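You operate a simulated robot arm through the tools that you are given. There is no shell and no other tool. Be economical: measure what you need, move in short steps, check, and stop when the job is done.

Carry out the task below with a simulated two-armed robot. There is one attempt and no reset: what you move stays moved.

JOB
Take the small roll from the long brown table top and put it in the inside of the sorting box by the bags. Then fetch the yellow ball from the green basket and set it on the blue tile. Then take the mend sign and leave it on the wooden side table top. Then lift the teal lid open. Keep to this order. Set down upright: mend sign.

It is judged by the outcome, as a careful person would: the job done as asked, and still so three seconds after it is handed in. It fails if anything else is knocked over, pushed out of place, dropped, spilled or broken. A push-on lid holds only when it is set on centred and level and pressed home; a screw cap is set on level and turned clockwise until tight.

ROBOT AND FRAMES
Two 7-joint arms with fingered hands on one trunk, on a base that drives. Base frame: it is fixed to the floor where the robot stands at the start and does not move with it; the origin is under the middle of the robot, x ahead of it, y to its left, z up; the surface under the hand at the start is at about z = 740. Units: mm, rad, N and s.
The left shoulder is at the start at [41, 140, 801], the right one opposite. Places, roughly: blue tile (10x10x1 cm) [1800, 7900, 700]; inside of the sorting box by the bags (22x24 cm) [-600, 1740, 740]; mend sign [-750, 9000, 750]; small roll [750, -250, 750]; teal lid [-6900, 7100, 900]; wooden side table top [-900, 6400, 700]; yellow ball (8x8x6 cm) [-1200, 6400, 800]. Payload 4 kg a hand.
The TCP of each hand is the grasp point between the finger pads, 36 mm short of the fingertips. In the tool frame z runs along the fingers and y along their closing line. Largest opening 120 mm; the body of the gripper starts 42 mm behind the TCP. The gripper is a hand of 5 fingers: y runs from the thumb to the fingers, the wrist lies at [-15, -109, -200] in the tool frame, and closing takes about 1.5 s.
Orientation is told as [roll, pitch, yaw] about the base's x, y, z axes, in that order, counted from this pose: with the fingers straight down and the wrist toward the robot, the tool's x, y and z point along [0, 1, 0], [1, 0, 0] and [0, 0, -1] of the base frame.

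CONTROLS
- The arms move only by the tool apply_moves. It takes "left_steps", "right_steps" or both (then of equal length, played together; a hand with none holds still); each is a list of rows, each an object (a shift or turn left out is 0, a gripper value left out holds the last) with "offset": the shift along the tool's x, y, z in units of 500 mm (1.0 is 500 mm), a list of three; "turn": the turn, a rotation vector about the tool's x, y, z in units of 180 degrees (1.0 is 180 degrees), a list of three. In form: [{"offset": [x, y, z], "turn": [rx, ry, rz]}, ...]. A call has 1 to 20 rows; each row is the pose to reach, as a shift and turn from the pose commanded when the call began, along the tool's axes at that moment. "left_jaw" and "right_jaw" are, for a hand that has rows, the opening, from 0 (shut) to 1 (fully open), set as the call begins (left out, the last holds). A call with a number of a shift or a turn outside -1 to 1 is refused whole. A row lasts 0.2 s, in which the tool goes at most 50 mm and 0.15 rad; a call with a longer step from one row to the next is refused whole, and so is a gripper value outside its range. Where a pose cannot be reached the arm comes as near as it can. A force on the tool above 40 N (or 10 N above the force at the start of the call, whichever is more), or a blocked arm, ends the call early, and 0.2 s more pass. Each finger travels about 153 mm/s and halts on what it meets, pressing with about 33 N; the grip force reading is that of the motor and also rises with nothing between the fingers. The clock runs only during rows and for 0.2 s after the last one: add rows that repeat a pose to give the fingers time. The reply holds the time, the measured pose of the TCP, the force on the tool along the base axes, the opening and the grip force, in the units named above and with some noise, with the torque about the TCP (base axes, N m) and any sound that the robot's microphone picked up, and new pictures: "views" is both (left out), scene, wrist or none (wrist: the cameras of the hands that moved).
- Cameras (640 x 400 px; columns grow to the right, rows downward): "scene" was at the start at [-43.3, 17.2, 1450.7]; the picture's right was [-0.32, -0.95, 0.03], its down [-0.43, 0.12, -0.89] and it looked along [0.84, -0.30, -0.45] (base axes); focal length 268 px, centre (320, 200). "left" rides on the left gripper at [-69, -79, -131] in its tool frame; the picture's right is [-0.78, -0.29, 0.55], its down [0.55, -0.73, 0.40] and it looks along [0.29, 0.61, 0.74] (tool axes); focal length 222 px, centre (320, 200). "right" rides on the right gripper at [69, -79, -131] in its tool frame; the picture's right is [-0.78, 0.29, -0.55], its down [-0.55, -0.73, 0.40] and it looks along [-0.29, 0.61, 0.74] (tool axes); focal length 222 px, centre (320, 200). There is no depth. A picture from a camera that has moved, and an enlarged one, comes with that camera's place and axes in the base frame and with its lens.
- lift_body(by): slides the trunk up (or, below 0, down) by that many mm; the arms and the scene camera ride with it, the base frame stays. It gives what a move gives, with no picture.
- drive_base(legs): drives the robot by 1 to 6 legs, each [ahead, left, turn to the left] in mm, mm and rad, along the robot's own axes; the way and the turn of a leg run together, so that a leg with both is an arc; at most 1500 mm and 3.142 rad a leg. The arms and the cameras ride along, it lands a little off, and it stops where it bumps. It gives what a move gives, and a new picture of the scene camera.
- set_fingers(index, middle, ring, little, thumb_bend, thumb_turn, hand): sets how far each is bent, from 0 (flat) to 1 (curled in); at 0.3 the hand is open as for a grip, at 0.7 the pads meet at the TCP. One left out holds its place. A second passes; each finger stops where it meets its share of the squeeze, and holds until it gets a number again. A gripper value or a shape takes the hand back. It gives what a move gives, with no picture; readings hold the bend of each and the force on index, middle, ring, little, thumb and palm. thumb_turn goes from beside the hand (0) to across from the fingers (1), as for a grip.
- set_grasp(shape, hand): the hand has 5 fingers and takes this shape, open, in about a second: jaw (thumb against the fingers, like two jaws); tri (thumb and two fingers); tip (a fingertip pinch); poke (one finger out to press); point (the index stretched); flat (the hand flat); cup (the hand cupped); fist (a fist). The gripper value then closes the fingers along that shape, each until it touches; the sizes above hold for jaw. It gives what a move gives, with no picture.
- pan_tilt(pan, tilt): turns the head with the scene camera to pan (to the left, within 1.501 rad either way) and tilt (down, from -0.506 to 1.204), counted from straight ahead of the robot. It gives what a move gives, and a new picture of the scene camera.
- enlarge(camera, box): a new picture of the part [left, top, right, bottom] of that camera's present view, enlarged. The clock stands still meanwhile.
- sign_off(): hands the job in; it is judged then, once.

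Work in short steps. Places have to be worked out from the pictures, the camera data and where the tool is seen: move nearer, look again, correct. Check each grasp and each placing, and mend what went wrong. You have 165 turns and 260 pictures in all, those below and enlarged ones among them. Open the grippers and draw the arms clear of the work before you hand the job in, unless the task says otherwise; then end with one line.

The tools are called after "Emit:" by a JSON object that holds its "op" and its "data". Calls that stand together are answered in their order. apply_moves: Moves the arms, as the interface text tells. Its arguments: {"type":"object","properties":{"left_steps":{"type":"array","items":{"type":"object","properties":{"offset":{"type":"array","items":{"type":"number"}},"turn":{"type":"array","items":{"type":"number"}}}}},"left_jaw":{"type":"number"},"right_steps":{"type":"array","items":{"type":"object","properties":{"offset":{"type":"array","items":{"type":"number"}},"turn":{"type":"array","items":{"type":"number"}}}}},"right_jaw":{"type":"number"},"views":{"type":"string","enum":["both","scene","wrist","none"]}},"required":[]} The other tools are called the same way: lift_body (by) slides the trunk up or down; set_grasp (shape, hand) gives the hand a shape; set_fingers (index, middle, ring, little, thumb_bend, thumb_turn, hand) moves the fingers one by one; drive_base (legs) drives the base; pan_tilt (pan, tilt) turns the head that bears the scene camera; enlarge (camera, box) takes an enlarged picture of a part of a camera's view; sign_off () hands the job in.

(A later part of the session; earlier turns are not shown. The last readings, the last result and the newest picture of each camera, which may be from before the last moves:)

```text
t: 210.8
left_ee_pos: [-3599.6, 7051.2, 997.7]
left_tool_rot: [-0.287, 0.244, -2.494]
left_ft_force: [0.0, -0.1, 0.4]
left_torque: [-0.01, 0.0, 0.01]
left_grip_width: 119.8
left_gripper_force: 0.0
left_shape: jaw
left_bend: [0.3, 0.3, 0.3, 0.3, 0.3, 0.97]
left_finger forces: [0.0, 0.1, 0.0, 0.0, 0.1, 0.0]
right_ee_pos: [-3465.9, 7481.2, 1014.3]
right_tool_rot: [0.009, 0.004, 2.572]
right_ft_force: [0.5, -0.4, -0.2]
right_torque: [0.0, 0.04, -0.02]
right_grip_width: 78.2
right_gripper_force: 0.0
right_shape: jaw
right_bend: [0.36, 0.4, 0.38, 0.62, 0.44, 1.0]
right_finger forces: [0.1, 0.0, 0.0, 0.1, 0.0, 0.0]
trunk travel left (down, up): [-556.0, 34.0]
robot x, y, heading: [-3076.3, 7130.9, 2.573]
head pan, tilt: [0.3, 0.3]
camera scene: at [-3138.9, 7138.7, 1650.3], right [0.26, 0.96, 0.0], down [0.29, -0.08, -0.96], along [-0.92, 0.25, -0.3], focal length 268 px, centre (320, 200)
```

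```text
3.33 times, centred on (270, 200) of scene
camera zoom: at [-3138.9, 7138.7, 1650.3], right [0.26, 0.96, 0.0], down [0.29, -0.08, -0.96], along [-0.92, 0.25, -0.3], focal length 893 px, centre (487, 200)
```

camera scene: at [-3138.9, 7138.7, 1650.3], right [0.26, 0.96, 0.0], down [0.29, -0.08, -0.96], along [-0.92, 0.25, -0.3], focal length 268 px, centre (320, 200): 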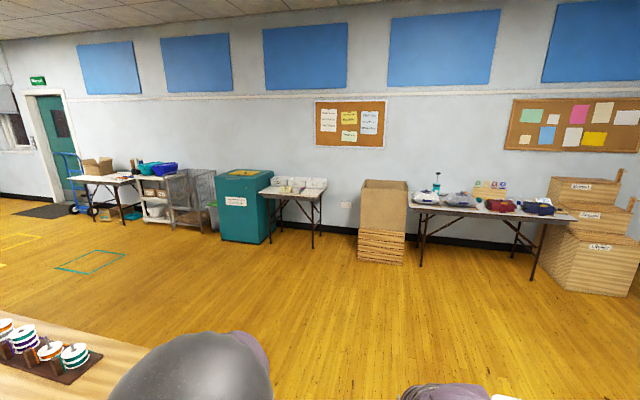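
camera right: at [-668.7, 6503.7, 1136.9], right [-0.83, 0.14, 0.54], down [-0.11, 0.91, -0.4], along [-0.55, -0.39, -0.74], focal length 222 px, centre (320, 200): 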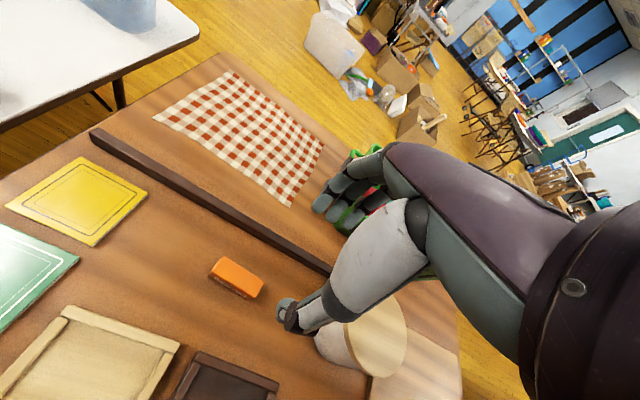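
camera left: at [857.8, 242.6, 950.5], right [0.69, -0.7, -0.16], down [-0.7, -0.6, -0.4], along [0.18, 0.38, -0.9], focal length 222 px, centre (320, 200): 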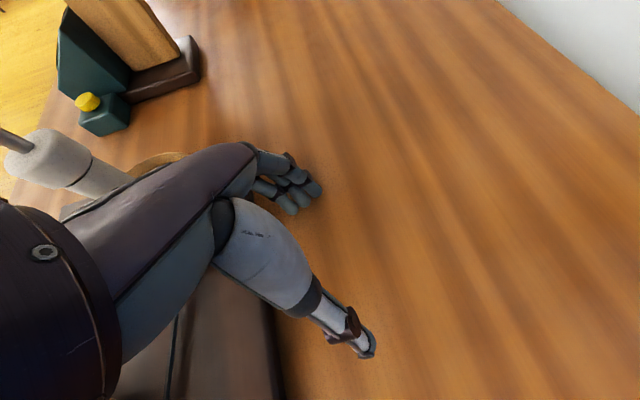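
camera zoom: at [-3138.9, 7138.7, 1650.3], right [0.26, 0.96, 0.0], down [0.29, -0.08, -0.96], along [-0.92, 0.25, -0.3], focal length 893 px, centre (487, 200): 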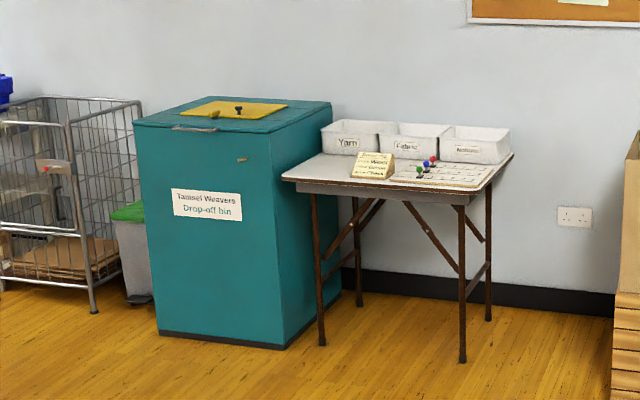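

The bin has a hinged teal lid with a silver front handle at about [-6615,6946,900]. I drive round the benches to stand 0.9 m in front of it.

Emit:
{"op": "drive_base", "data": {"legs": [[716, 387, 0], [716, 387, 0], [553, 1255, 0]]}}

Emit:
{"op": "pan_tilt", "data": {"pan": 0, "tilt": 0.7}}

```text
t: 225.6
left_ee_pos: [-6376.8, 6380.3, 997.5]
left_tool_rot: [-0.289, 0.246, -2.501]
left_ft_force: [-0.2, -0.5, 0.1]
left_torque: [-0.01, 0.02, -0.01]
left_grip_width: 119.6
left_gripper_force: 0.1
left_shape: jaw
left_bend: [0.3, 0.3, 0.3, 0.3, 0.3, 0.97]
left_finger forces: [0.0, 0.0, 0.0, 0.0, 0.0, 0.1]
right_ee_pos: [-6240.7, 6806.6, 1015.8]
right_tool_rot: [0.008, 0.002, 2.567]
right_ft_force: [-0.1, 1.0, -0.6]
right_torque: [0.06, -0.01, 0.02]
right_grip_width: 78.1
right_gripper_force: 0.1
right_shape: jaw
right_bend: [0.36, 0.4, 0.38, 0.62, 0.44, 1.0]
right_finger forces: [0.0, 0.1, 0.0, 0.0, 0.1, 0.0]
trunk travel left (down, up): [-556.0, 34.0]
robot x, y, heading: [-5851.3, 6455.6, 2.572]
head pan, tilt: [0.3, 0.3]
camera scene: at [-5916.2, 6463.0, 1650.3], right [0.27, 0.96, 0.0], down [0.29, -0.08, -0.96], along [-0.92, 0.26, -0.3], focal length 268 px, centre (320, 200)
```

scene: 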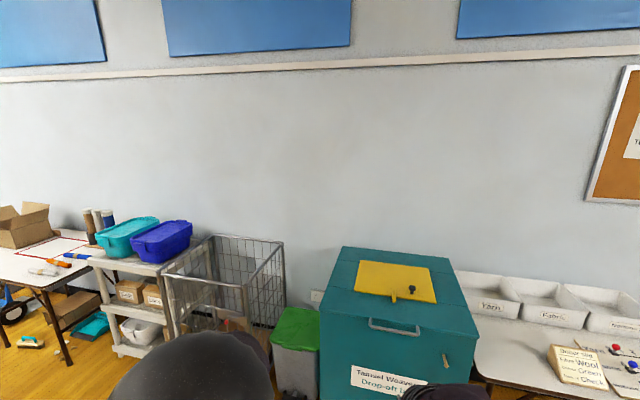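

```text
t: 226.5
left_ee_pos: [-6376.5, 6379.3, 997.1]
left_tool_rot: [-0.288, 0.244, -2.502]
left_ft_force: [0.2, 0.1, 0.1]
left_torque: [0.03, -0.05, 0.01]
left_grip_width: 119.8
left_gripper_force: 0.0
left_shape: jaw
left_bend: [0.3, 0.3, 0.3, 0.3, 0.3, 0.97]
left_finger forces: [0.0, 0.0, 0.0, 0.1, 0.0, 0.0]
right_ee_pos: [-6241.1, 6808.1, 1015.6]
right_tool_rot: [0.009, 0.003, 2.566]
right_ft_force: [-0.2, 0.1, -0.4]
right_torque: [-0.02, 0.01, 0.02]
right_grip_width: 77.7
right_gripper_force: 0.1
right_shape: jaw
right_bend: [0.36, 0.4, 0.38, 0.62, 0.44, 1.0]
right_finger forces: [0.0, 0.1, 0.1, 0.1, 0.0, 0.0]
trunk travel left (down, up): [-556.0, 34.0]
robot x, y, heading: [-5848.5, 6460.8, 2.568]
head pan, tilt: [0.0, 0.7]
camera scene: at [-5897.4, 6484.1, 1614.3], right [0.54, 0.84, 0.0], down [0.54, -0.35, -0.77], along [-0.64, 0.41, -0.64], focal length 268 px, centre (320, 200)
```

scene: 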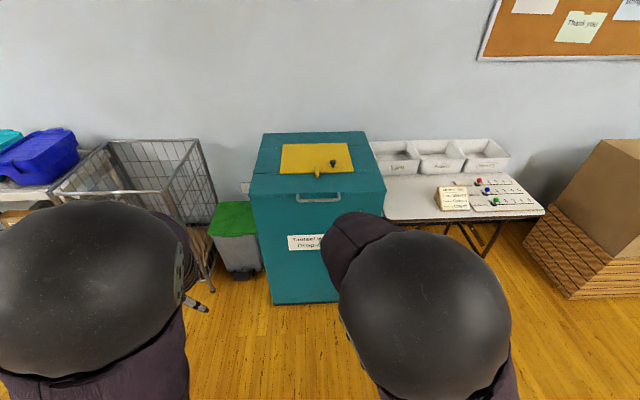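

Emit:
{"op": "enlarge", "data": {"camera": "scene", "box": [230, 115, 410, 260]}}

Emit:
{"op": "enlarge", "data": {"camera": "right", "box": [0, 0, 640, 399]}}

```text
2.76 times, centred on (320, 188) of scene
camera zoom: at [-5897.4, 6484.1, 1614.3], right [0.54, 0.84, 0.0], down [0.54, -0.35, -0.77], along [-0.64, 0.41, -0.64], focal length 739 px, centre (320, 234)
```

zoom: 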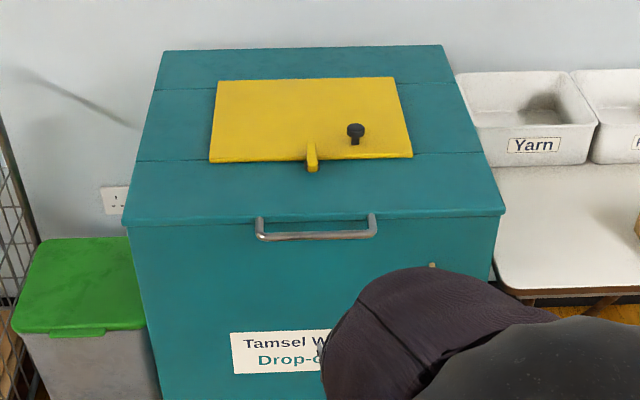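

```text
1.00 times, centred on (320, 200) of right (not enlarged: the box is as wide or as high as the picture)
camera zoom: at [-6212.4, 6708.4, 1146.6], right [0.18, 0.82, 0.54], down [0.91, 0.06, -0.4], along [-0.36, 0.57, -0.74], focal length 222 px, centre (320, 200)
```

zoom: 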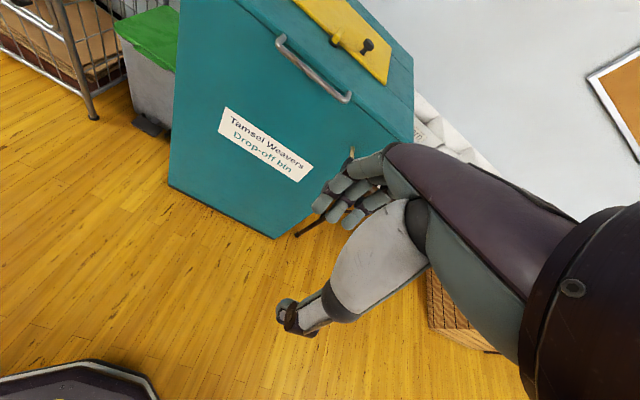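

The handle bar's middle is at about [-6611,6934,905], ~170 mm long. I raise the right hand for clearance, open it, and drive 320 mm closer.

Emit:
{"op": "apply_moves", "data": {"right_steps": [{"offset": [0, 0, -0.08]}, {"offset": [0, 0, -0.16]}, {"offset": [0, 0, -0.24]}, {"offset": [0, 0, -0.24]}], "right_jaw": 1, "views": "none"}}

Emit:
{"op": "drive_base", "data": {"legs": [[320, 0, 0.03]]}}

Emit:
{"op": "enlarge", "data": {"camera": "right", "box": [0, 0, 640, 399]}}

```text
t: 227.5
left_ee_pos: [-6376.7, 6379.4, 997.7]
left_tool_rot: [-0.287, 0.245, -2.501]
left_ft_force: [-0.5, 0.5, 0.0]
left_torque: [-0.01, 0.0, -0.03]
left_grip_width: 120.2
left_gripper_force: 0.0
left_shape: jaw
left_bend: [0.3, 0.3, 0.3, 0.3, 0.3, 0.97]
left_finger forces: [0.0, 0.1, 0.0, 0.1, 0.0, 0.0]
right_ee_pos: [-6241.4, 6810.0, 1133.4]
right_tool_rot: [0.009, 0.003, 2.566]
right_ft_force: [0.9, -0.1, -1.1]
right_torque: [0.0, 0.0, -0.02]
right_grip_width: 119.6
right_gripper_force: 0.0
right_shape: jaw
right_bend: [0.3, 0.3, 0.3, 0.3, 0.3, 0.97]
right_finger forces: [0.0, 0.0, 0.0, 0.0, 0.1, 0.0]
trunk travel left (down, up): [-556.0, 34.0]
robot x, y, heading: [-5852.2, 6452.7, 2.57]
head pan, tilt: [0.0, 0.7]
```

```text
t: 229.6
left_ee_pos: [-6644.3, 6532.1, 999.3]
left_tool_rot: [-0.287, 0.245, -2.472]
left_ft_force: [0.3, 0.6, -0.6]
left_torque: [0.02, -0.04, 0.0]
left_grip_width: 119.9
left_gripper_force: 0.1
left_shape: jaw
left_bend: [0.3, 0.3, 0.3, 0.3, 0.3, 0.97]
left_finger forces: [0.0, 0.0, 0.0, 0.0, 0.0, 0.1]
right_ee_pos: [-6520.1, 6966.2, 1134.3]
right_tool_rot: [0.008, 0.002, 2.595]
right_ft_force: [0.5, -0.3, 0.1]
right_torque: [-0.02, 0.01, 0.0]
right_grip_width: 119.7
right_gripper_force: 0.1
right_shape: jaw
right_bend: [0.3, 0.3, 0.3, 0.3, 0.3, 0.97]
right_finger forces: [0.0, 0.0, 0.1, 0.1, 0.0, 0.0]
trunk travel left (down, up): [-556.0, 34.0]
robot x, y, heading: [-6120.8, 6625.3, 2.601]
head pan, tilt: [0.0, 0.7]
camera scene: at [-6169.0, 6651.3, 1614.1], right [0.52, 0.86, 0.0], down [0.55, -0.33, -0.76], along [-0.65, 0.39, -0.64], focal length 268 px, centre (320, 200)
```

scene: 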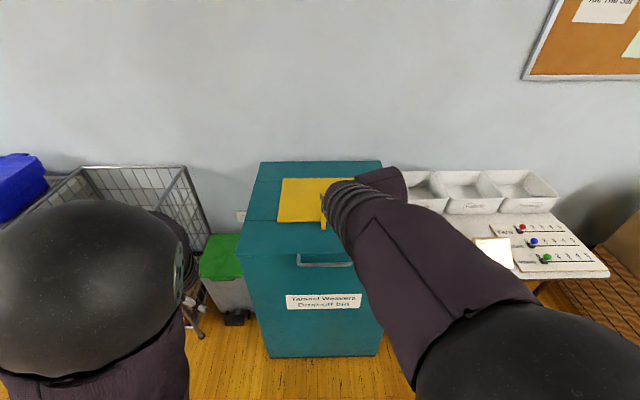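

```text
1.00 times, centred on (320, 200) of right (not enlarged: the box is as wide or as high as the picture)
camera zoom: at [-6489.0, 6867.9, 1265.8], right [0.16, 0.83, 0.54], down [0.91, 0.08, -0.4], along [-0.38, 0.56, -0.74], focal length 222 px, centre (320, 200)
```

zoom: 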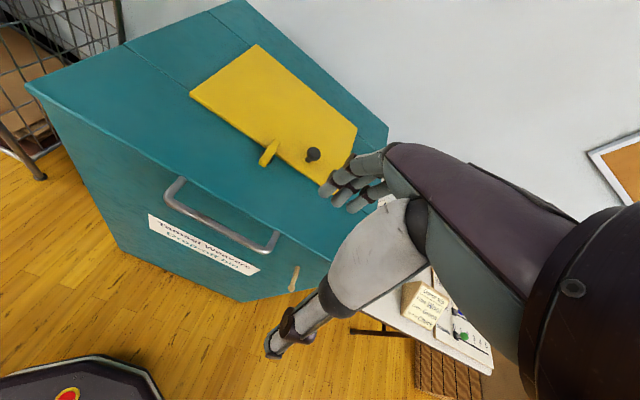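

Emit:
{"op": "enlarge", "data": {"camera": "right", "box": [130, 140, 370, 310]}}

Emit:
{"op": "enlarge", "data": {"camera": "scene", "box": [230, 150, 410, 320]}}

```text
2.35 times, centred on (250, 225) of right
camera zoom: at [-6489.0, 6867.9, 1265.8], right [0.16, 0.83, 0.54], down [0.91, 0.08, -0.4], along [-0.38, 0.56, -0.74], focal length 523 px, centre (485, 141)
```

zoom: 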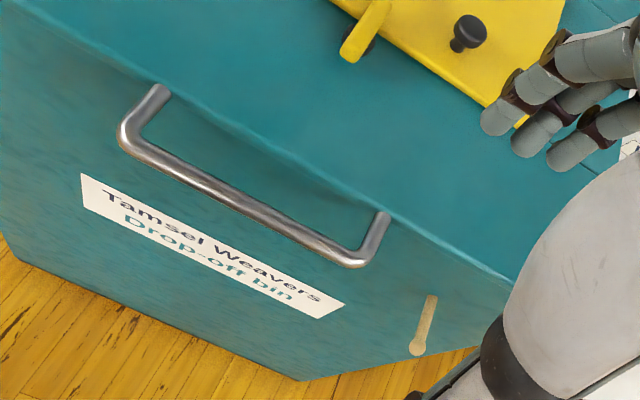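

```text
2.35 times, centred on (320, 235) of scene
camera zoom: at [-6169.0, 6651.3, 1614.1], right [0.52, 0.86, 0.0], down [0.55, -0.33, -0.76], along [-0.65, 0.39, -0.64], focal length 630 px, centre (320, 118)
```

zoom: 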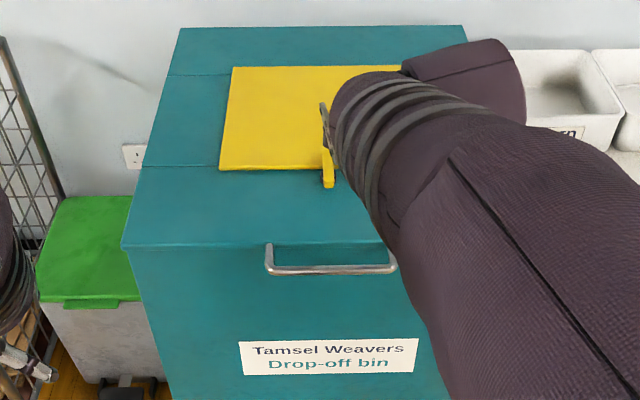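

Emit:
{"op": "enlarge", "data": {"camera": "right", "box": [260, 240, 340, 310]}}

Emit:
{"op": "enlarge", "data": {"camera": "right", "box": [20, 60, 200, 180]}}

Emit:
{"op": "enlarge", "data": {"camera": "right", "box": [100, 0, 400, 190]}}

```text
5.71 times, centred on (300, 275) of right
camera zoom: at [-6489.0, 6867.9, 1265.8], right [0.16, 0.83, 0.54], down [0.91, 0.08, -0.4], along [-0.38, 0.56, -0.74], focal length 1269 px, centre (434, -229)
```

zoom: 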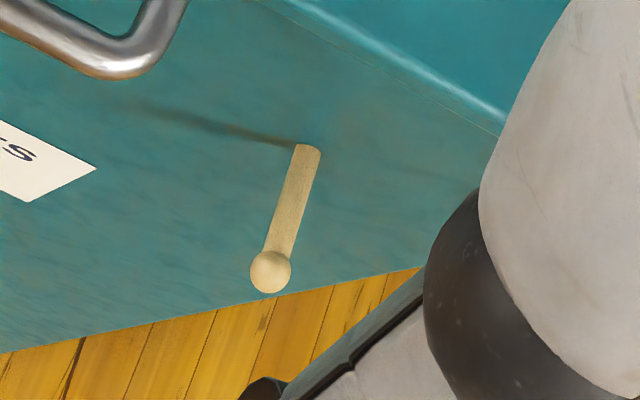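

```text
3.33 times, centred on (110, 120) of right
camera zoom: at [-6489.0, 6867.9, 1265.8], right [0.16, 0.83, 0.54], down [0.91, 0.08, -0.4], along [-0.38, 0.56, -0.74], focal length 740 px, centre (1020, 467)
```

zoom: 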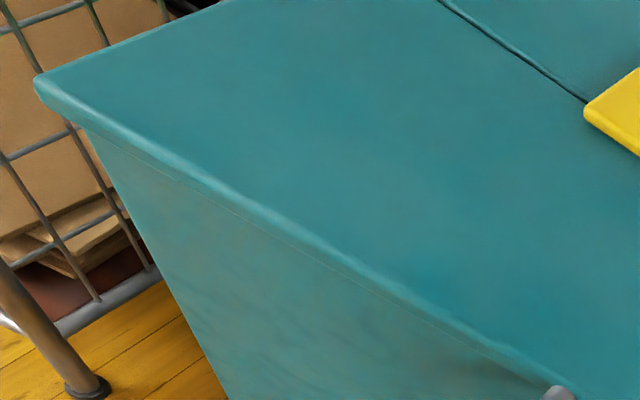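

```text
2.11 times, centred on (250, 95) of right
camera zoom: at [-6489.0, 6867.9, 1265.8], right [0.16, 0.83, 0.54], down [0.91, 0.08, -0.4], along [-0.38, 0.56, -0.74], focal length 468 px, centre (467, 421)
```

zoom: 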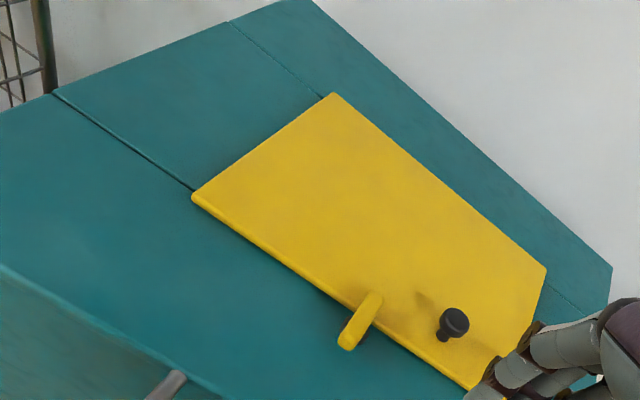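

The handle is a bar at [-6611,6936,897], standing 40 mm off the front face, under a thin overhanging lid. I bring the hand above it, narrowed to ~30 mm so the fingers fit behind the bar.

Emit:
{"op": "apply_moves", "data": {"right_steps": [{"offset": [0.05, 0.042, 0.05]}, {"offset": [0.1, 0.084, 0.13]}, {"offset": [0.146, 0.124, 0.21]}, {"offset": [0.146, 0.124, 0.29]}, {"offset": [0.146, 0.124, 0.348]}, {"offset": [0.146, 0.124, 0.348]}], "right_jaw": 0.27}}

Emit:
{"op": "enlarge", "data": {"camera": "right", "box": [200, 150, 440, 310]}}

```text
refused: row 2 steps farther than a row can; nothing moved
```

```text
2.50 times, centred on (320, 230) of right
camera zoom: at [-6489.0, 6867.9, 1265.8], right [0.16, 0.83, 0.54], down [0.91, 0.08, -0.4], along [-0.38, 0.56, -0.74], focal length 555 px, centre (320, 125)
```

zoom: 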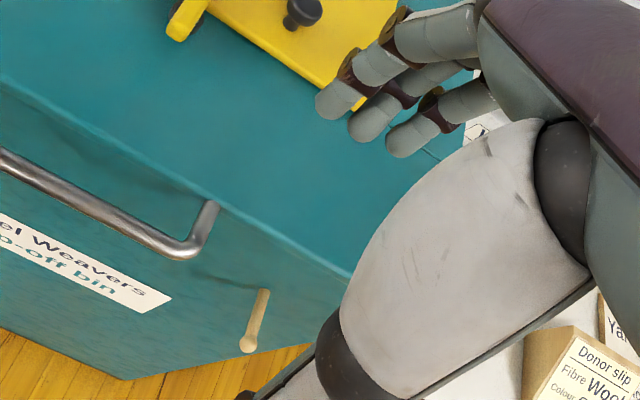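

A row was too long; I repeat with shorter steps.

Emit:
{"op": "apply_moves", "data": {"right_steps": [{"offset": [0.04, 0.034, 0.05]}, {"offset": [0.08, 0.068, 0.11]}, {"offset": [0.115, 0.098, 0.17]}, {"offset": [0.146, 0.124, 0.23]}, {"offset": [0.146, 0.124, 0.29]}, {"offset": [0.146, 0.124, 0.348]}, {"offset": [0.146, 0.124, 0.348]}], "right_jaw": 0.27}}

Emit:
{"op": "enlarge", "data": {"camera": "right", "box": [200, 150, 440, 310]}}

```text
t: 231.2
left_ee_pos: [-6643.3, 6532.4, 997.8]
left_tool_rot: [-0.288, 0.247, -2.473]
left_ft_force: [0.4, 0.0, -0.5]
left_torque: [-0.01, 0.01, -0.01]
left_grip_width: 119.8
left_gripper_force: 0.1
left_shape: jaw
left_bend: [0.3, 0.3, 0.3, 0.3, 0.3, 0.97]
left_finger forces: [0.0, 0.0, 0.1, 0.0, 0.0, 0.0]
right_ee_pos: [-6610.6, 6933.6, 959.8]
right_tool_rot: [0.008, 0.003, 2.595]
right_ft_force: [0.5, 0.4, 0.0]
right_torque: [0.03, -0.02, -0.02]
right_grip_width: 32.8
right_gripper_force: 0.1
right_shape: jaw
right_bend: [0.53, 0.56, 0.55, 0.71, 0.68, 1.0]
right_finger forces: [0.0, 0.1, 0.0, 0.0, 0.0, 0.0]
trunk travel left (down, up): [-556.0, 34.0]
robot x, y, heading: [-6120.7, 6621.8, 2.598]
head pan, tilt: [0.0, 0.7]
camera scene: at [-6167.6, 6650.6, 1614.2], right [0.52, 0.86, 0.0], down [0.55, -0.33, -0.77], along [-0.66, 0.39, -0.64], focal length 268 px, centre (320, 200)
camera right: at [-6580.1, 6835.7, 1091.6], right [0.16, 0.83, 0.54], down [0.91, 0.08, -0.4], along [-0.38, 0.56, -0.74], focal length 222 px, centre (320, 200)
```

scene: 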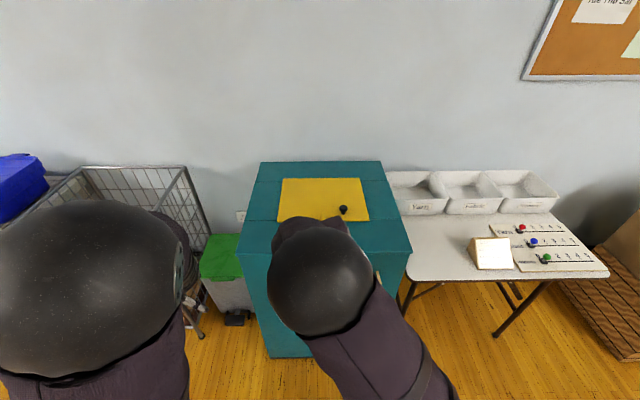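
right: 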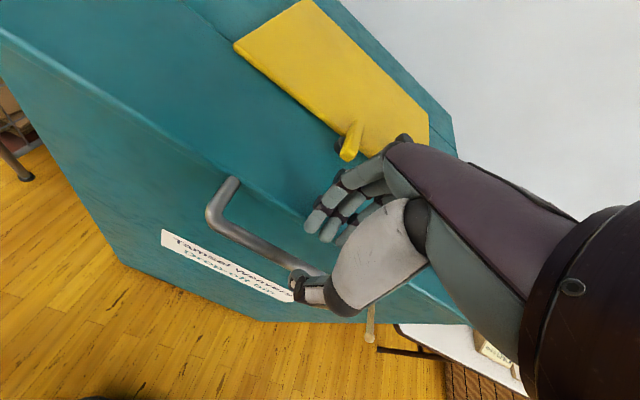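

```text
2.50 times, centred on (320, 230) of right
camera zoom: at [-6580.1, 6835.7, 1091.6], right [0.16, 0.83, 0.54], down [0.91, 0.08, -0.4], along [-0.38, 0.56, -0.74], focal length 555 px, centre (320, 125)
```

zoom: 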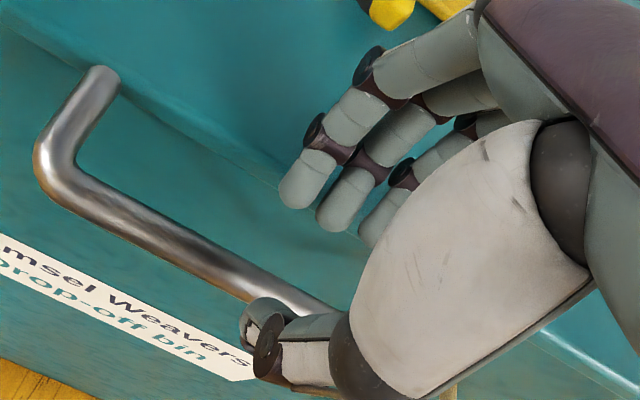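

The bar is where expected and the fingers line up behind it. I tilt the hand slightly, narrow to ~26 mm and lower onto the bar slowly.

Emit:
{"op": "apply_moves", "data": {"right_steps": [{"offset": [0, -0.004, 0.02], "turn": [-0.02, 0, 0]}, {"offset": [0, -0.004, 0.04], "turn": [-0.04, 0, 0]}, {"offset": [0, -0.004, 0.06], "turn": [-0.048, 0, 0]}, {"offset": [0, -0.004, 0.08], "turn": [-0.048, 0, 0]}, {"offset": [0, -0.004, 0.095], "turn": [-0.048, 0, 0]}, {"offset": [0, -0.004, 0.108], "turn": [-0.048, 0, 0]}, {"offset": [0, -0.004, 0.108], "turn": [-0.048, 0, 0]}], "right_jaw": 0.22, "views": "wrist"}}

Emit:
{"op": "enlarge", "data": {"camera": "right", "box": [200, 150, 440, 310]}}

```text
t: 232.1
left_ee_pos: [-6642.2, 6530.3, 997.8]
left_tool_rot: [-0.291, 0.243, -2.472]
left_ft_force: [-0.7, 0.7, -0.5]
left_torque: [0.0, -0.01, 0.02]
left_grip_width: 119.7
left_gripper_force: 0.0
left_shape: jaw
left_bend: [0.3, 0.3, 0.3, 0.3, 0.3, 0.97]
left_finger forces: [0.1, 0.0, 0.0, 0.0, 0.0, 0.1]
right_ee_pos: [-6613.3, 6934.2, 937.9]
right_tool_rot: [0.016, -0.168, 2.593]
right_ft_force: [12.8, -5.1, 25.1]
right_torque: [0.53, 0.32, -0.15]
right_grip_width: 26.9
right_gripper_force: 0.1
right_shape: jaw
right_bend: [0.58, 0.75, 0.58, 0.71, 0.68, 1.0]
right_finger forces: [4.5, 20.9, 2.0, 0.0, 2.2, 0.0]
trunk travel left (down, up): [-556.0, 34.0]
robot x, y, heading: [-6116.9, 6625.0, 2.602]
head pan, tilt: [0.0, 0.7]
stopped in row 4 (right hand): the force on the tool passed its limit at 44 N (the readings are from after the stop); the commanded pose is now the measured one
camera right: at [-6562.9, 6825.0, 1054.0], right [0.24, 0.78, 0.58], down [0.84, 0.12, -0.52], along [-0.48, 0.61, -0.63], focal length 222 px, centre (320, 200)
```

right: 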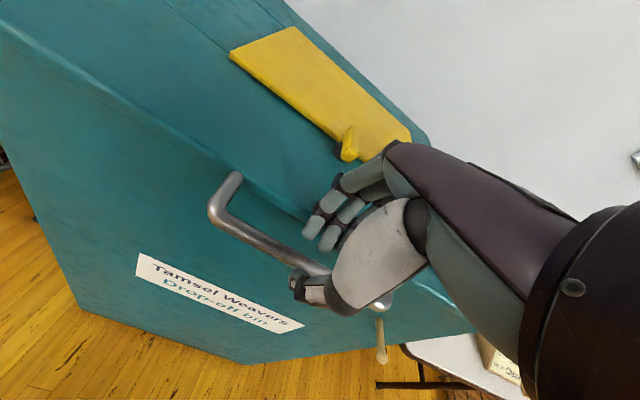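

```text
2.50 times, centred on (320, 230) of right
camera zoom: at [-6562.9, 6825.0, 1054.0], right [0.24, 0.78, 0.58], down [0.84, 0.12, -0.52], along [-0.48, 0.61, -0.63], focal length 555 px, centre (320, 125)
```

zoom: 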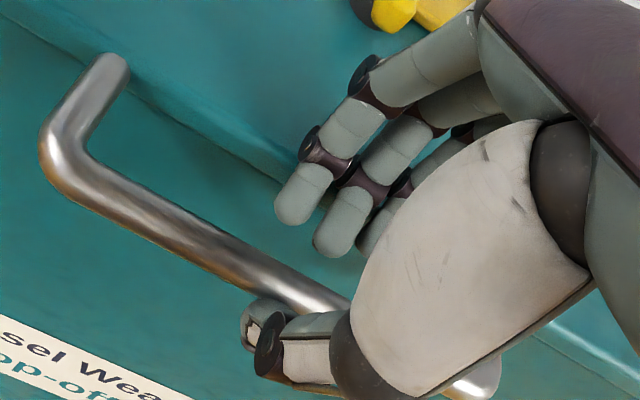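

The middle fingertip met the lid's edge. I back up, level the hand, shift 7 mm toward me and try again.

Emit:
{"op": "apply_moves", "data": {"right_steps": [{"offset": [0, 0, -0.03], "turn": [0.02, 0, 0]}, {"offset": [0, -0.012, -0.03], "turn": [0.05, 0, 0]}, {"offset": [0, -0.012, -0.03], "turn": [0.06, 0, 0]}, {"offset": [0, -0.012, 0.0], "turn": [0.06, 0, 0]}, {"offset": [0, -0.012, 0.02], "turn": [0.06, 0, 0]}, {"offset": [0, -0.012, 0.04], "turn": [0.06, 0, 0]}, {"offset": [0, -0.012, 0.055], "turn": [0.06, 0, 0]}, {"offset": [0, -0.012, 0.055], "turn": [0.06, 0, 0]}], "right_jaw": 0.22, "views": "wrist"}}

Emit:
{"op": "enlarge", "data": {"camera": "right", "box": [200, 150, 440, 310]}}

```text
t: 233.2
left_ee_pos: [-6642.8, 6531.8, 999.5]
left_tool_rot: [-0.289, 0.245, -2.473]
left_ft_force: [0.1, 1.7, 0.6]
left_torque: [0.0, -0.02, 0.02]
left_grip_width: 119.9
left_gripper_force: 0.0
left_shape: jaw
left_bend: [0.3, 0.3, 0.3, 0.3, 0.3, 0.97]
left_finger forces: [0.0, 0.1, 0.1, 0.0, 0.1, 0.0]
right_ee_pos: [-6613.5, 6933.9, 942.1]
right_tool_rot: [0.021, 0.004, 2.597]
right_ft_force: [8.4, -1.3, 24.4]
right_torque: [0.61, 0.34, -0.2]
right_grip_width: 25.5
right_gripper_force: 0.2
right_shape: jaw
right_bend: [0.57, 0.62, 0.58, 0.71, 0.69, 1.0]
right_finger forces: [3.5, 20.4, 1.2, 0.0, 0.3, 0.0]
trunk travel left (down, up): [-556.0, 34.0]
robot x, y, heading: [-6121.0, 6624.8, 2.597]
head pan, tilt: [0.0, 0.7]
stopped in row 5 (right hand): the force on the tool passed its limit at 48 N (the readings are from after the stop); the commanded pose is now the measured one
camera right: at [-6581.5, 6837.3, 1074.6], right [0.16, 0.83, 0.53], down [0.91, 0.08, -0.41], along [-0.38, 0.55, -0.74], focal length 222 px, centre (320, 200)
```

right: 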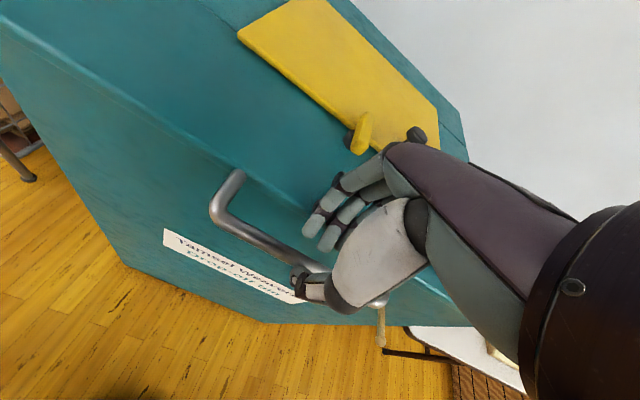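

```text
2.50 times, centred on (320, 230) of right
camera zoom: at [-6581.5, 6837.3, 1074.6], right [0.16, 0.83, 0.53], down [0.91, 0.08, -0.41], along [-0.38, 0.55, -0.74], focal length 555 px, centre (320, 125)
```

zoom: 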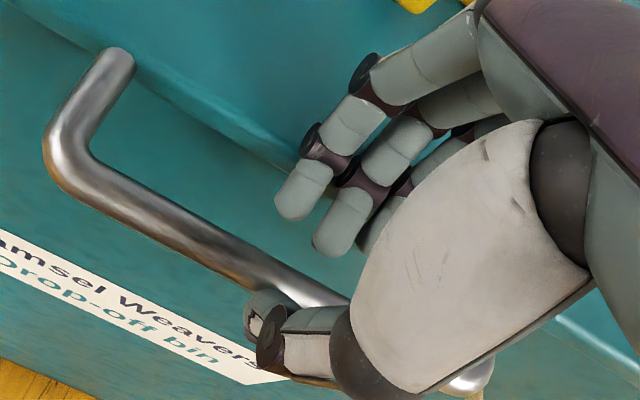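

The fingertips land on the lid's edge, so a vertical pinch won't fit. Instead I'll grip the bar horizontally (fingers over it, thumb beneath): I back off and pitch the hand to point forward.

Emit:
{"op": "apply_moves", "data": {"right_steps": [{"offset": [0, -0.04, -0.08]}, {"offset": [0, -0.12, -0.12]}, {"offset": [0, -0.2, -0.12], "turn": [-0.045, 0, 0]}, {"offset": [0, -0.28, -0.12], "turn": [-0.09, 0, 0]}, {"offset": [0, -0.32, -0.12], "turn": [-0.135, 0, 0]}, {"offset": [0, -0.32, -0.1], "turn": [-0.18, 0, 0]}, {"offset": [0, -0.32, -0.08], "turn": [-0.225, 0, 0]}, {"offset": [0, -0.32, -0.06], "turn": [-0.27, 0, 0]}, {"offset": [0, -0.32, -0.04], "turn": [-0.315, 0, 0]}, {"offset": [0, -0.32, -0.02], "turn": [-0.36, 0, 0]}, {"offset": [0, -0.32, 0.0], "turn": [-0.405, 0, 0]}, {"offset": [0, -0.32, 0.0], "turn": [-0.45, 0, 0]}, {"offset": [0, -0.32, 0.0], "turn": [-0.495, 0, 0]}, {"offset": [0, -0.32, 0.0], "turn": [-0.495, 0, 0]}], "right_jaw": 0.6}}

```text
t: 234.5
left_ee_pos: [-6645.1, 6532.1, 996.9]
left_tool_rot: [-0.287, 0.243, -2.473]
left_ft_force: [-0.1, 0.3, 1.0]
left_torque: [0.01, 0.03, 0.02]
left_grip_width: 119.7
left_gripper_force: 0.1
left_shape: jaw
left_bend: [0.3, 0.3, 0.3, 0.3, 0.3, 0.97]
left_finger forces: [0.0, 0.0, 0.1, 0.1, 0.0, 0.0]
right_ee_pos: [-6462.1, 6900.0, 980.6]
right_tool_rot: [0.039, -0.415, 2.442]
right_ft_force: [-0.1, 0.3, 0.3]
right_torque: [0.01, -0.01, -0.01]
right_grip_width: 71.7
right_gripper_force: 0.2
right_shape: jaw
right_bend: [0.38, 0.42, 0.4, 0.65, 0.48, 1.0]
right_finger forces: [0.0, 0.1, 0.1, 0.1, 0.0, 0.0]
trunk travel left (down, up): [-556.0, 34.0]
robot x, y, heading: [-6120.0, 6628.1, 2.599]
head pan, tilt: [0.0, 0.7]
stopped in row 6 (right hand): the arm was blocked; the commanded pose is now the measured one
camera scene: at [-6168.1, 6650.6, 1614.3], right [0.52, 0.86, 0.0], down [0.55, -0.33, -0.76], along [-0.65, 0.4, -0.64], focal length 268 px, centre (320, 200)
camera right: at [-6407.2, 6770.8, 1071.2], right [0.47, 0.65, 0.59], down [0.73, 0.08, -0.68], along [-0.49, 0.75, -0.44], focal length 222 px, centre (320, 200)
```

scene: 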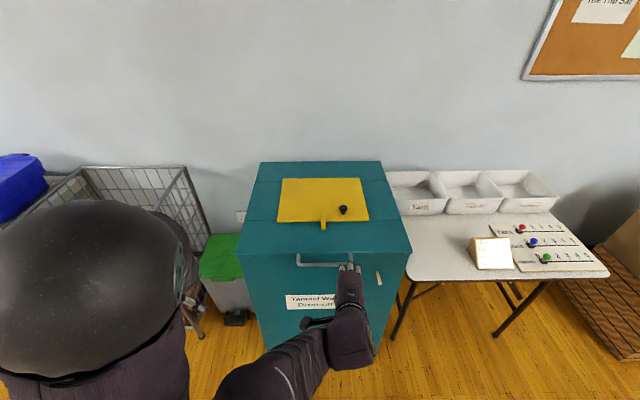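
right: 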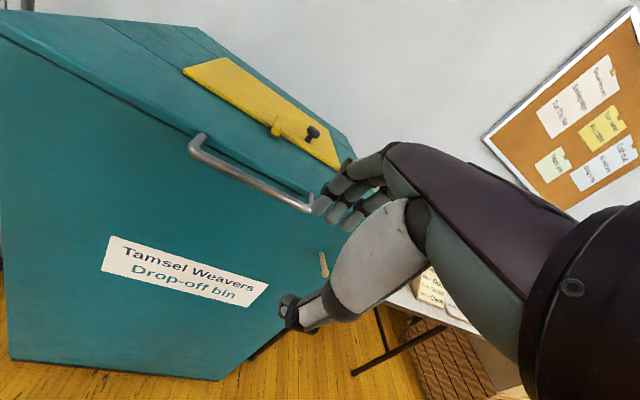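

Too close to the body for that pose. I back the base up 200 mm, then continue pitching while extending forward.

Emit:
{"op": "drive_base", "data": {"legs": [[-200, 0, 0]]}}

Emit:
{"op": "apply_moves", "data": {"right_steps": [{"offset": [0.016, 0.033, 0.034], "turn": [-0.038, 0.004, -0.004]}, {"offset": [0.032, 0.067, 0.067], "turn": [-0.076, 0.008, -0.008]}, {"offset": [0.047, 0.1, 0.101], "turn": [-0.115, 0.011, -0.013]}, {"offset": [0.063, 0.133, 0.134], "turn": [-0.153, 0.015, -0.017]}, {"offset": [0.079, 0.167, 0.168], "turn": [-0.191, 0.019, -0.021]}, {"offset": [0.095, 0.2, 0.201], "turn": [-0.229, 0.023, -0.025]}, {"offset": [0.11, 0.233, 0.235], "turn": [-0.267, 0.026, -0.03]}, {"offset": [0.126, 0.267, 0.268], "turn": [-0.306, 0.03, -0.034]}, {"offset": [0.142, 0.3, 0.302], "turn": [-0.344, 0.034, -0.038]}, {"offset": [0.142, 0.3, 0.302], "turn": [-0.344, 0.034, -0.038]}]}}

```text
t: 236.1
left_ee_pos: [-6475.8, 6433.1, 998.5]
left_tool_rot: [-0.291, 0.245, -2.477]
left_ft_force: [0.2, -0.2, -0.8]
left_torque: [0.01, 0.01, -0.01]
left_grip_width: 119.8
left_gripper_force: 0.1
left_shape: jaw
left_bend: [0.3, 0.3, 0.3, 0.3, 0.3, 0.97]
left_finger forces: [0.1, 0.0, 0.1, 0.1, 0.1, 0.0]
right_ee_pos: [-6292.9, 6799.1, 980.2]
right_tool_rot: [0.04, -0.414, 2.437]
right_ft_force: [0.8, -0.5, 0.0]
right_torque: [-0.02, 0.02, 0.0]
right_grip_width: 71.7
right_gripper_force: 0.1
right_shape: jaw
right_bend: [0.38, 0.42, 0.4, 0.65, 0.48, 1.0]
right_finger forces: [0.0, 0.0, 0.0, 0.1, 0.0, 0.1]
trunk travel left (down, up): [-556.0, 34.0]
robot x, y, heading: [-5951.9, 6522.4, 2.594]
head pan, tilt: [0.0, 0.7]
camera scene: at [-5998.6, 6548.6, 1614.3], right [0.52, 0.85, 0.0], down [0.55, -0.33, -0.77], along [-0.65, 0.4, -0.64], focal length 268 px, centre (320, 200)
```

scene: 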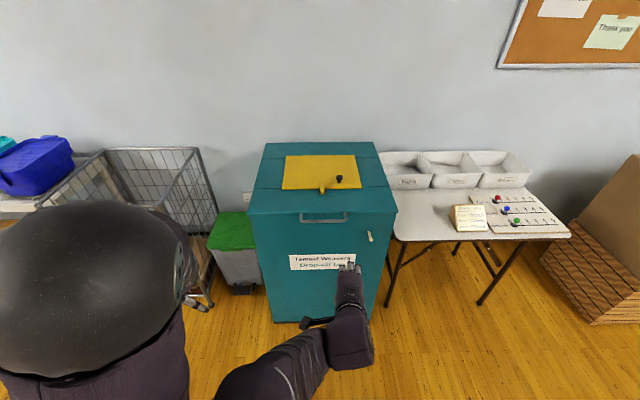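

```text
t: 236.9
left_ee_pos: [-6476.1, 6421.4, 992.4]
left_tool_rot: [-0.306, 0.278, -2.439]
left_ft_force: [0.7, 0.0, 0.0]
left_torque: [0.0, -0.01, 0.01]
left_grip_width: 120.0
left_gripper_force: 0.1
left_shape: jaw
left_bend: [0.3, 0.3, 0.3, 0.3, 0.3, 0.97]
left_finger forces: [0.0, 0.1, 0.0, 0.1, 0.0, 0.1]
right_ee_pos: [-6384.0, 6739.5, 1018.5]
right_tool_rot: [0.326, -0.807, 2.414]
right_ft_force: [-0.7, 0.1, 0.0]
right_torque: [0.0, 0.01, 0.0]
right_grip_width: 72.0
right_gripper_force: 0.1
right_shape: jaw
right_bend: [0.38, 0.42, 0.4, 0.65, 0.48, 1.0]
right_finger forces: [0.0, 0.0, 0.0, 0.1, 0.0, 0.0]
trunk travel left (down, up): [-556.0, 34.0]
robot x, y, heading: [-5951.7, 6522.4, 2.594]
head pan, tilt: [0.0, 0.7]
stopped in row 4 (right hand): the arm was blocked; the commanded pose is now the measured one
camera scene: at [-6000.0, 6549.0, 1614.2], right [0.52, 0.85, 0.0], down [0.55, -0.33, -0.77], along [-0.65, 0.4, -0.64], focal length 268 px, centre (320, 200)
camera right: at [-6280.7, 6615.3, 1063.7], right [0.61, 0.69, 0.39], down [0.34, 0.22, -0.91], along [-0.72, 0.69, -0.1], focal length 222 px, centre (320, 200)
```

scene: 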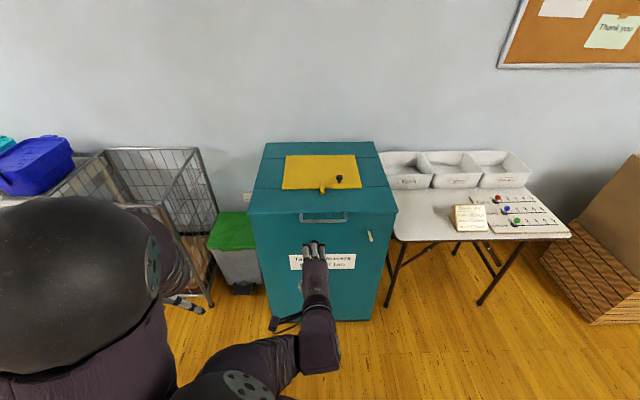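
right: 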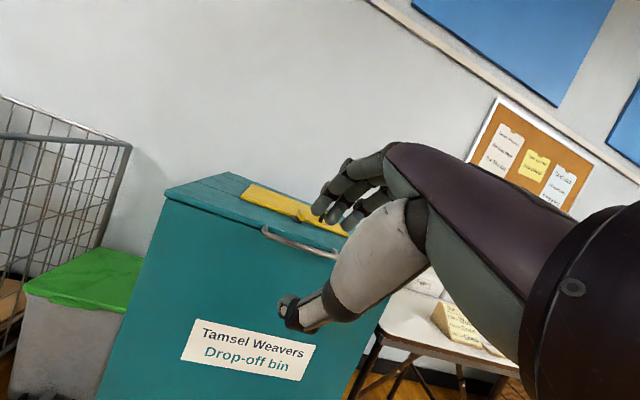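

The right elbow crowded the left arm. I shift the base 200 mm left so the handle lies in front of the right shoulder, then move the hand right and finish pitching it.

Emit:
{"op": "drive_base", "data": {"legs": [[0, 200, 0]]}}

Emit:
{"op": "apply_moves", "data": {"right_steps": [{"offset": [-0.08, 0.016, 0.02]}, {"offset": [-0.16, 0.032, 0.05]}, {"offset": [-0.24, 0.048, 0.09], "turn": [-0.03, -0.006, -0.009]}, {"offset": [-0.32, 0.065, 0.13], "turn": [-0.06, -0.012, -0.017]}, {"offset": [-0.4, 0.081, 0.18], "turn": [-0.1, -0.02, -0.028]}, {"offset": [-0.47, 0.097, 0.23], "turn": [-0.14, -0.028, -0.04]}, {"offset": [-0.52, 0.108, 0.26], "turn": [-0.18, -0.036, -0.051]}, {"offset": [-0.559, 0.113, 0.28], "turn": [-0.2127, -0.0425, -0.0605]}, {"offset": [-0.559, 0.113, 0.28], "turn": [-0.2127, -0.0425, -0.0605]}]}}

```text
t: 238.5
left_ee_pos: [-6580.8, 6248.7, 992.9]
left_tool_rot: [-0.306, 0.281, -2.441]
left_ft_force: [-1.0, -0.1, 0.1]
left_torque: [0.05, -0.02, -0.01]
left_grip_width: 119.6
left_gripper_force: 0.0
left_shape: jaw
left_bend: [0.3, 0.3, 0.3, 0.3, 0.3, 0.97]
left_finger forces: [0.0, 0.0, 0.0, 0.0, 0.0, 0.1]
right_ee_pos: [-6490.0, 6564.5, 1019.8]
right_tool_rot: [0.328, -0.809, 2.412]
right_ft_force: [0.6, 0.0, -0.2]
right_torque: [0.0, -0.02, -0.03]
right_grip_width: 72.2
right_gripper_force: 0.1
right_shape: jaw
right_bend: [0.38, 0.42, 0.4, 0.65, 0.48, 1.0]
right_finger forces: [0.0, 0.1, 0.0, 0.0, 0.0, 0.0]
trunk travel left (down, up): [-556.0, 34.0]
robot x, y, heading: [-6059.9, 6349.1, 2.595]
head pan, tilt: [0.0, 0.7]
camera scene: at [-6105.7, 6375.3, 1614.2], right [0.52, 0.85, 0.0], down [0.55, -0.33, -0.76], along [-0.65, 0.4, -0.64], focal length 268 px, centre (320, 200)
```

scene: 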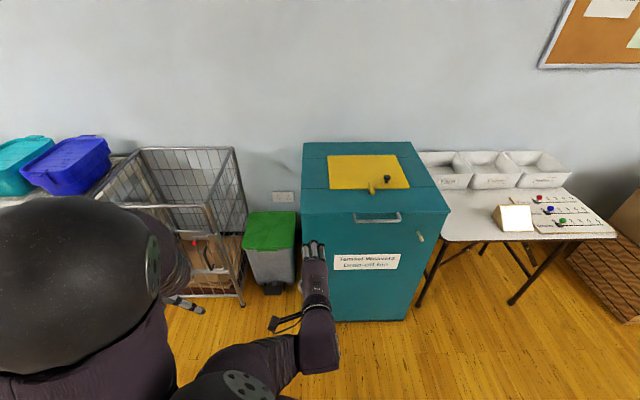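

```text
t: 239.2
left_ee_pos: [-6580.2, 6244.8, 991.8]
left_tool_rot: [-0.307, 0.285, -2.424]
left_ft_force: [0.6, 0.5, -0.4]
left_torque: [-0.02, 0.02, -0.01]
left_grip_width: 119.9
left_gripper_force: 0.1
left_shape: jaw
left_bend: [0.3, 0.3, 0.3, 0.3, 0.3, 0.97]
left_finger forces: [0.0, 0.0, 0.1, 0.1, 0.1, 0.0]
right_ee_pos: [-6498.4, 6534.7, 1036.0]
right_tool_rot: [0.356, -0.89, 2.623]
right_ft_force: [0.3, -1.0, -0.7]
right_torque: [0.0, 0.01, -0.02]
right_grip_width: 72.1
right_gripper_force: 0.0
right_shape: jaw
right_bend: [0.38, 0.42, 0.4, 0.65, 0.48, 1.0]
right_finger forces: [0.0, 0.0, 0.1, 0.0, 0.0, 0.1]
trunk travel left (down, up): [-556.0, 34.0]
robot x, y, heading: [-6057.1, 6352.2, 2.591]
head pan, tilt: [0.0, 0.7]
stopped in row 3 (right hand): the arm was blocked; the commanded pose is now the measured one
camera scene: at [-6105.1, 6376.8, 1614.2], right [0.52, 0.85, 0.0], down [0.55, -0.33, -0.76], along [-0.65, 0.4, -0.64], focal length 268 px, centre (320, 200)
camera right: at [-6365.7, 6436.9, 1067.1], right [0.46, 0.8, 0.38], down [0.21, 0.31, -0.93], along [-0.86, 0.51, -0.02], focal length 222 px, centre (320, 200)
```

scene: 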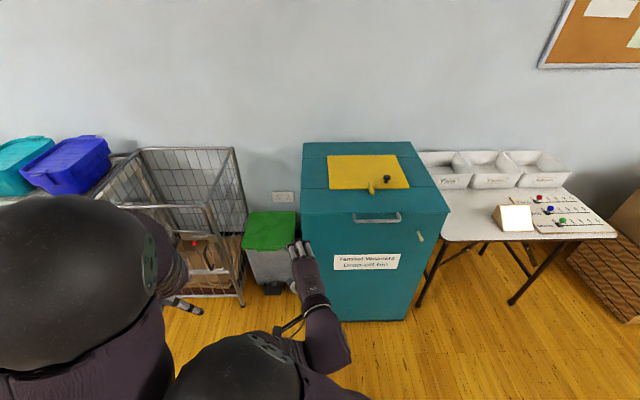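
right: 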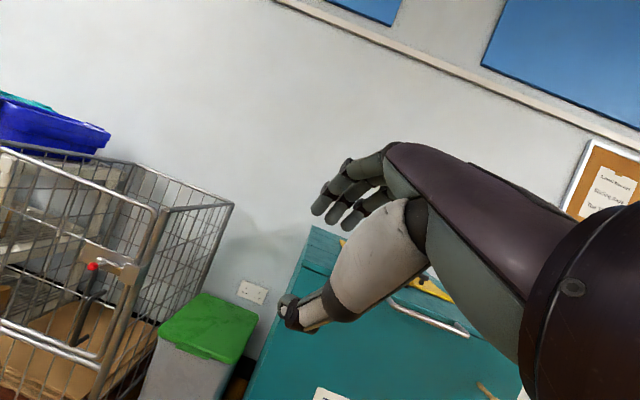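

The arms are pressing against each other. I first move the left arm away to the left.

Emit:
{"op": "apply_moves", "data": {"left_steps": [{"offset": [0.016, 0.07, -0.026]}, {"offset": [0.032, 0.14, -0.053]}, {"offset": [0.048, 0.21, -0.08]}, {"offset": [0.064, 0.29, -0.11]}, {"offset": [0.083, 0.366, -0.139]}, {"offset": [0.083, 0.366, -0.139]}], "views": "scene"}}

```text
t: 240.6
left_ee_pos: [-6683.5, 6073.5, 993.9]
left_tool_rot: [-0.306, 0.284, -2.426]
left_ft_force: [0.2, -0.5, 0.4]
left_torque: [0.01, -0.03, 0.03]
left_grip_width: 119.8
left_gripper_force: 0.0
left_shape: jaw
left_bend: [0.3, 0.3, 0.3, 0.3, 0.3, 0.97]
left_finger forces: [0.0, 0.1, 0.0, 0.0, 0.1, 0.1]
right_ee_pos: [-6498.0, 6535.5, 1035.6]
right_tool_rot: [0.354, -0.888, 2.621]
right_ft_force: [0.6, -0.1, -0.3]
right_torque: [0.01, 0.01, 0.01]
right_grip_width: 72.1
right_gripper_force: 0.0
right_shape: jaw
right_bend: [0.38, 0.42, 0.4, 0.65, 0.48, 1.0]
right_finger forces: [0.1, 0.0, 0.0, 0.0, 0.0, 0.1]
trunk travel left (down, up): [-556.0, 34.0]
robot x, y, heading: [-6058.2, 6348.0, 2.594]
head pan, tilt: [0.0, 0.7]
camera scene: at [-6104.6, 6377.2, 1614.2], right [0.52, 0.85, 0.0], down [0.55, -0.33, -0.76], along [-0.65, 0.4, -0.64], focal length 268 px, centre (320, 200)
```

scene: 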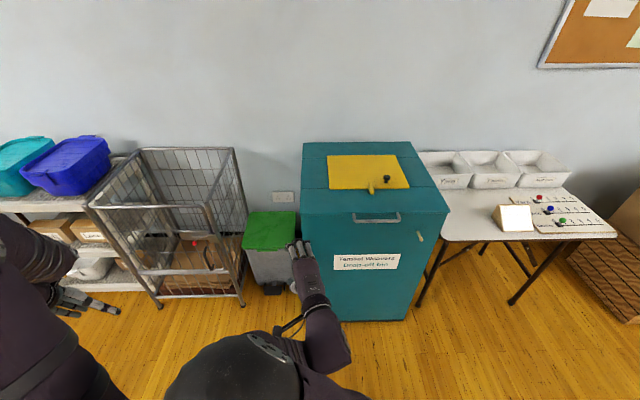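

Now I move the right hand to the right, levelling its roll, with pitch kept at about -0.8 (enough to slip the fingers behind the bar diagonally).

Emit:
{"op": "apply_moves", "data": {"right_steps": [{"offset": [-0.085, 0.006, -0.03], "turn": [0.004, -0.015, 0.001]}, {"offset": [-0.17, 0.012, -0.05], "turn": [0.008, -0.03, 0.003]}, {"offset": [-0.255, 0.018, -0.06], "turn": [0.012, -0.046, 0.004]}, {"offset": [-0.345, 0.024, -0.06], "turn": [0.016, -0.062, 0.006]}, {"offset": [-0.435, 0.03, -0.06], "turn": [0.02, -0.08, 0.007]}, {"offset": [-0.53, 0.036, -0.057], "turn": [0.024, -0.097, 0.009]}, {"offset": [-0.622, 0.043, -0.053], "turn": [0.028, -0.113, 0.01]}, {"offset": [-0.622, 0.043, -0.053], "turn": [0.028, -0.113, 0.01]}]}}

```text
t: 242.4
left_ee_pos: [-6684.0, 6071.4, 992.7]
left_tool_rot: [-0.304, 0.284, -2.426]
left_ft_force: [0.8, 0.0, 0.4]
left_torque: [0.0, -0.02, -0.03]
left_grip_width: 119.8
left_gripper_force: 0.1
left_shape: jaw
left_bend: [0.3, 0.3, 0.3, 0.3, 0.3, 0.97]
left_finger forces: [0.0, 0.0, 0.0, 0.0, 0.0, 0.0]
right_ee_pos: [-6417.0, 6832.7, 999.3]
right_tool_rot: [0.013, -0.796, 2.603]
right_ft_force: [0.3, -1.0, 0.1]
right_torque: [-0.03, 0.02, -0.02]
right_grip_width: 71.7
right_gripper_force: 0.1
right_shape: jaw
right_bend: [0.38, 0.42, 0.4, 0.65, 0.47, 1.0]
right_finger forces: [0.1, 0.0, 0.0, 0.0, 0.0, 0.1]
right hand out of reach, approached as far as the arm can: row 2, 3, 4, 5
trunk travel left (down, up): [-556.0, 34.0]
robot x, y, heading: [-6055.2, 6350.5, 2.594]
head pan, tilt: [0.0, 0.7]
camera scene: at [-6105.1, 6376.4, 1614.2], right [0.52, 0.85, 0.0], down [0.55, -0.33, -0.76], along [-0.65, 0.4, -0.64], focal length 268 px, centre (320, 200)
camera right: at [-6324.0, 6699.5, 1035.9], right [0.56, 0.59, 0.58], down [0.47, 0.35, -0.81], along [-0.68, 0.73, -0.08], focal length 222 px, centre (320, 200)
```

scene: 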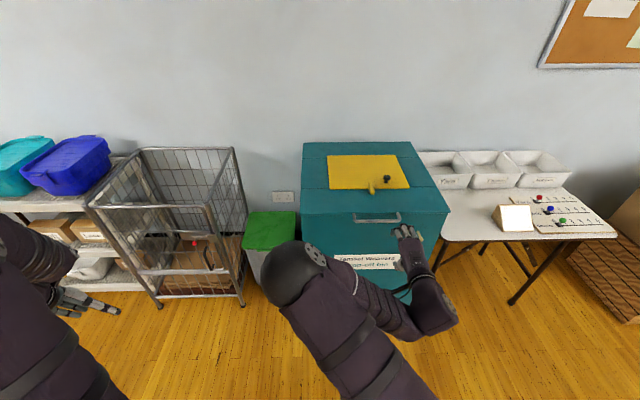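
right: 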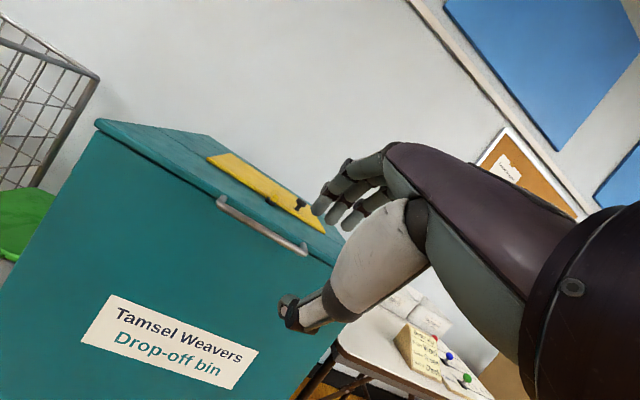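

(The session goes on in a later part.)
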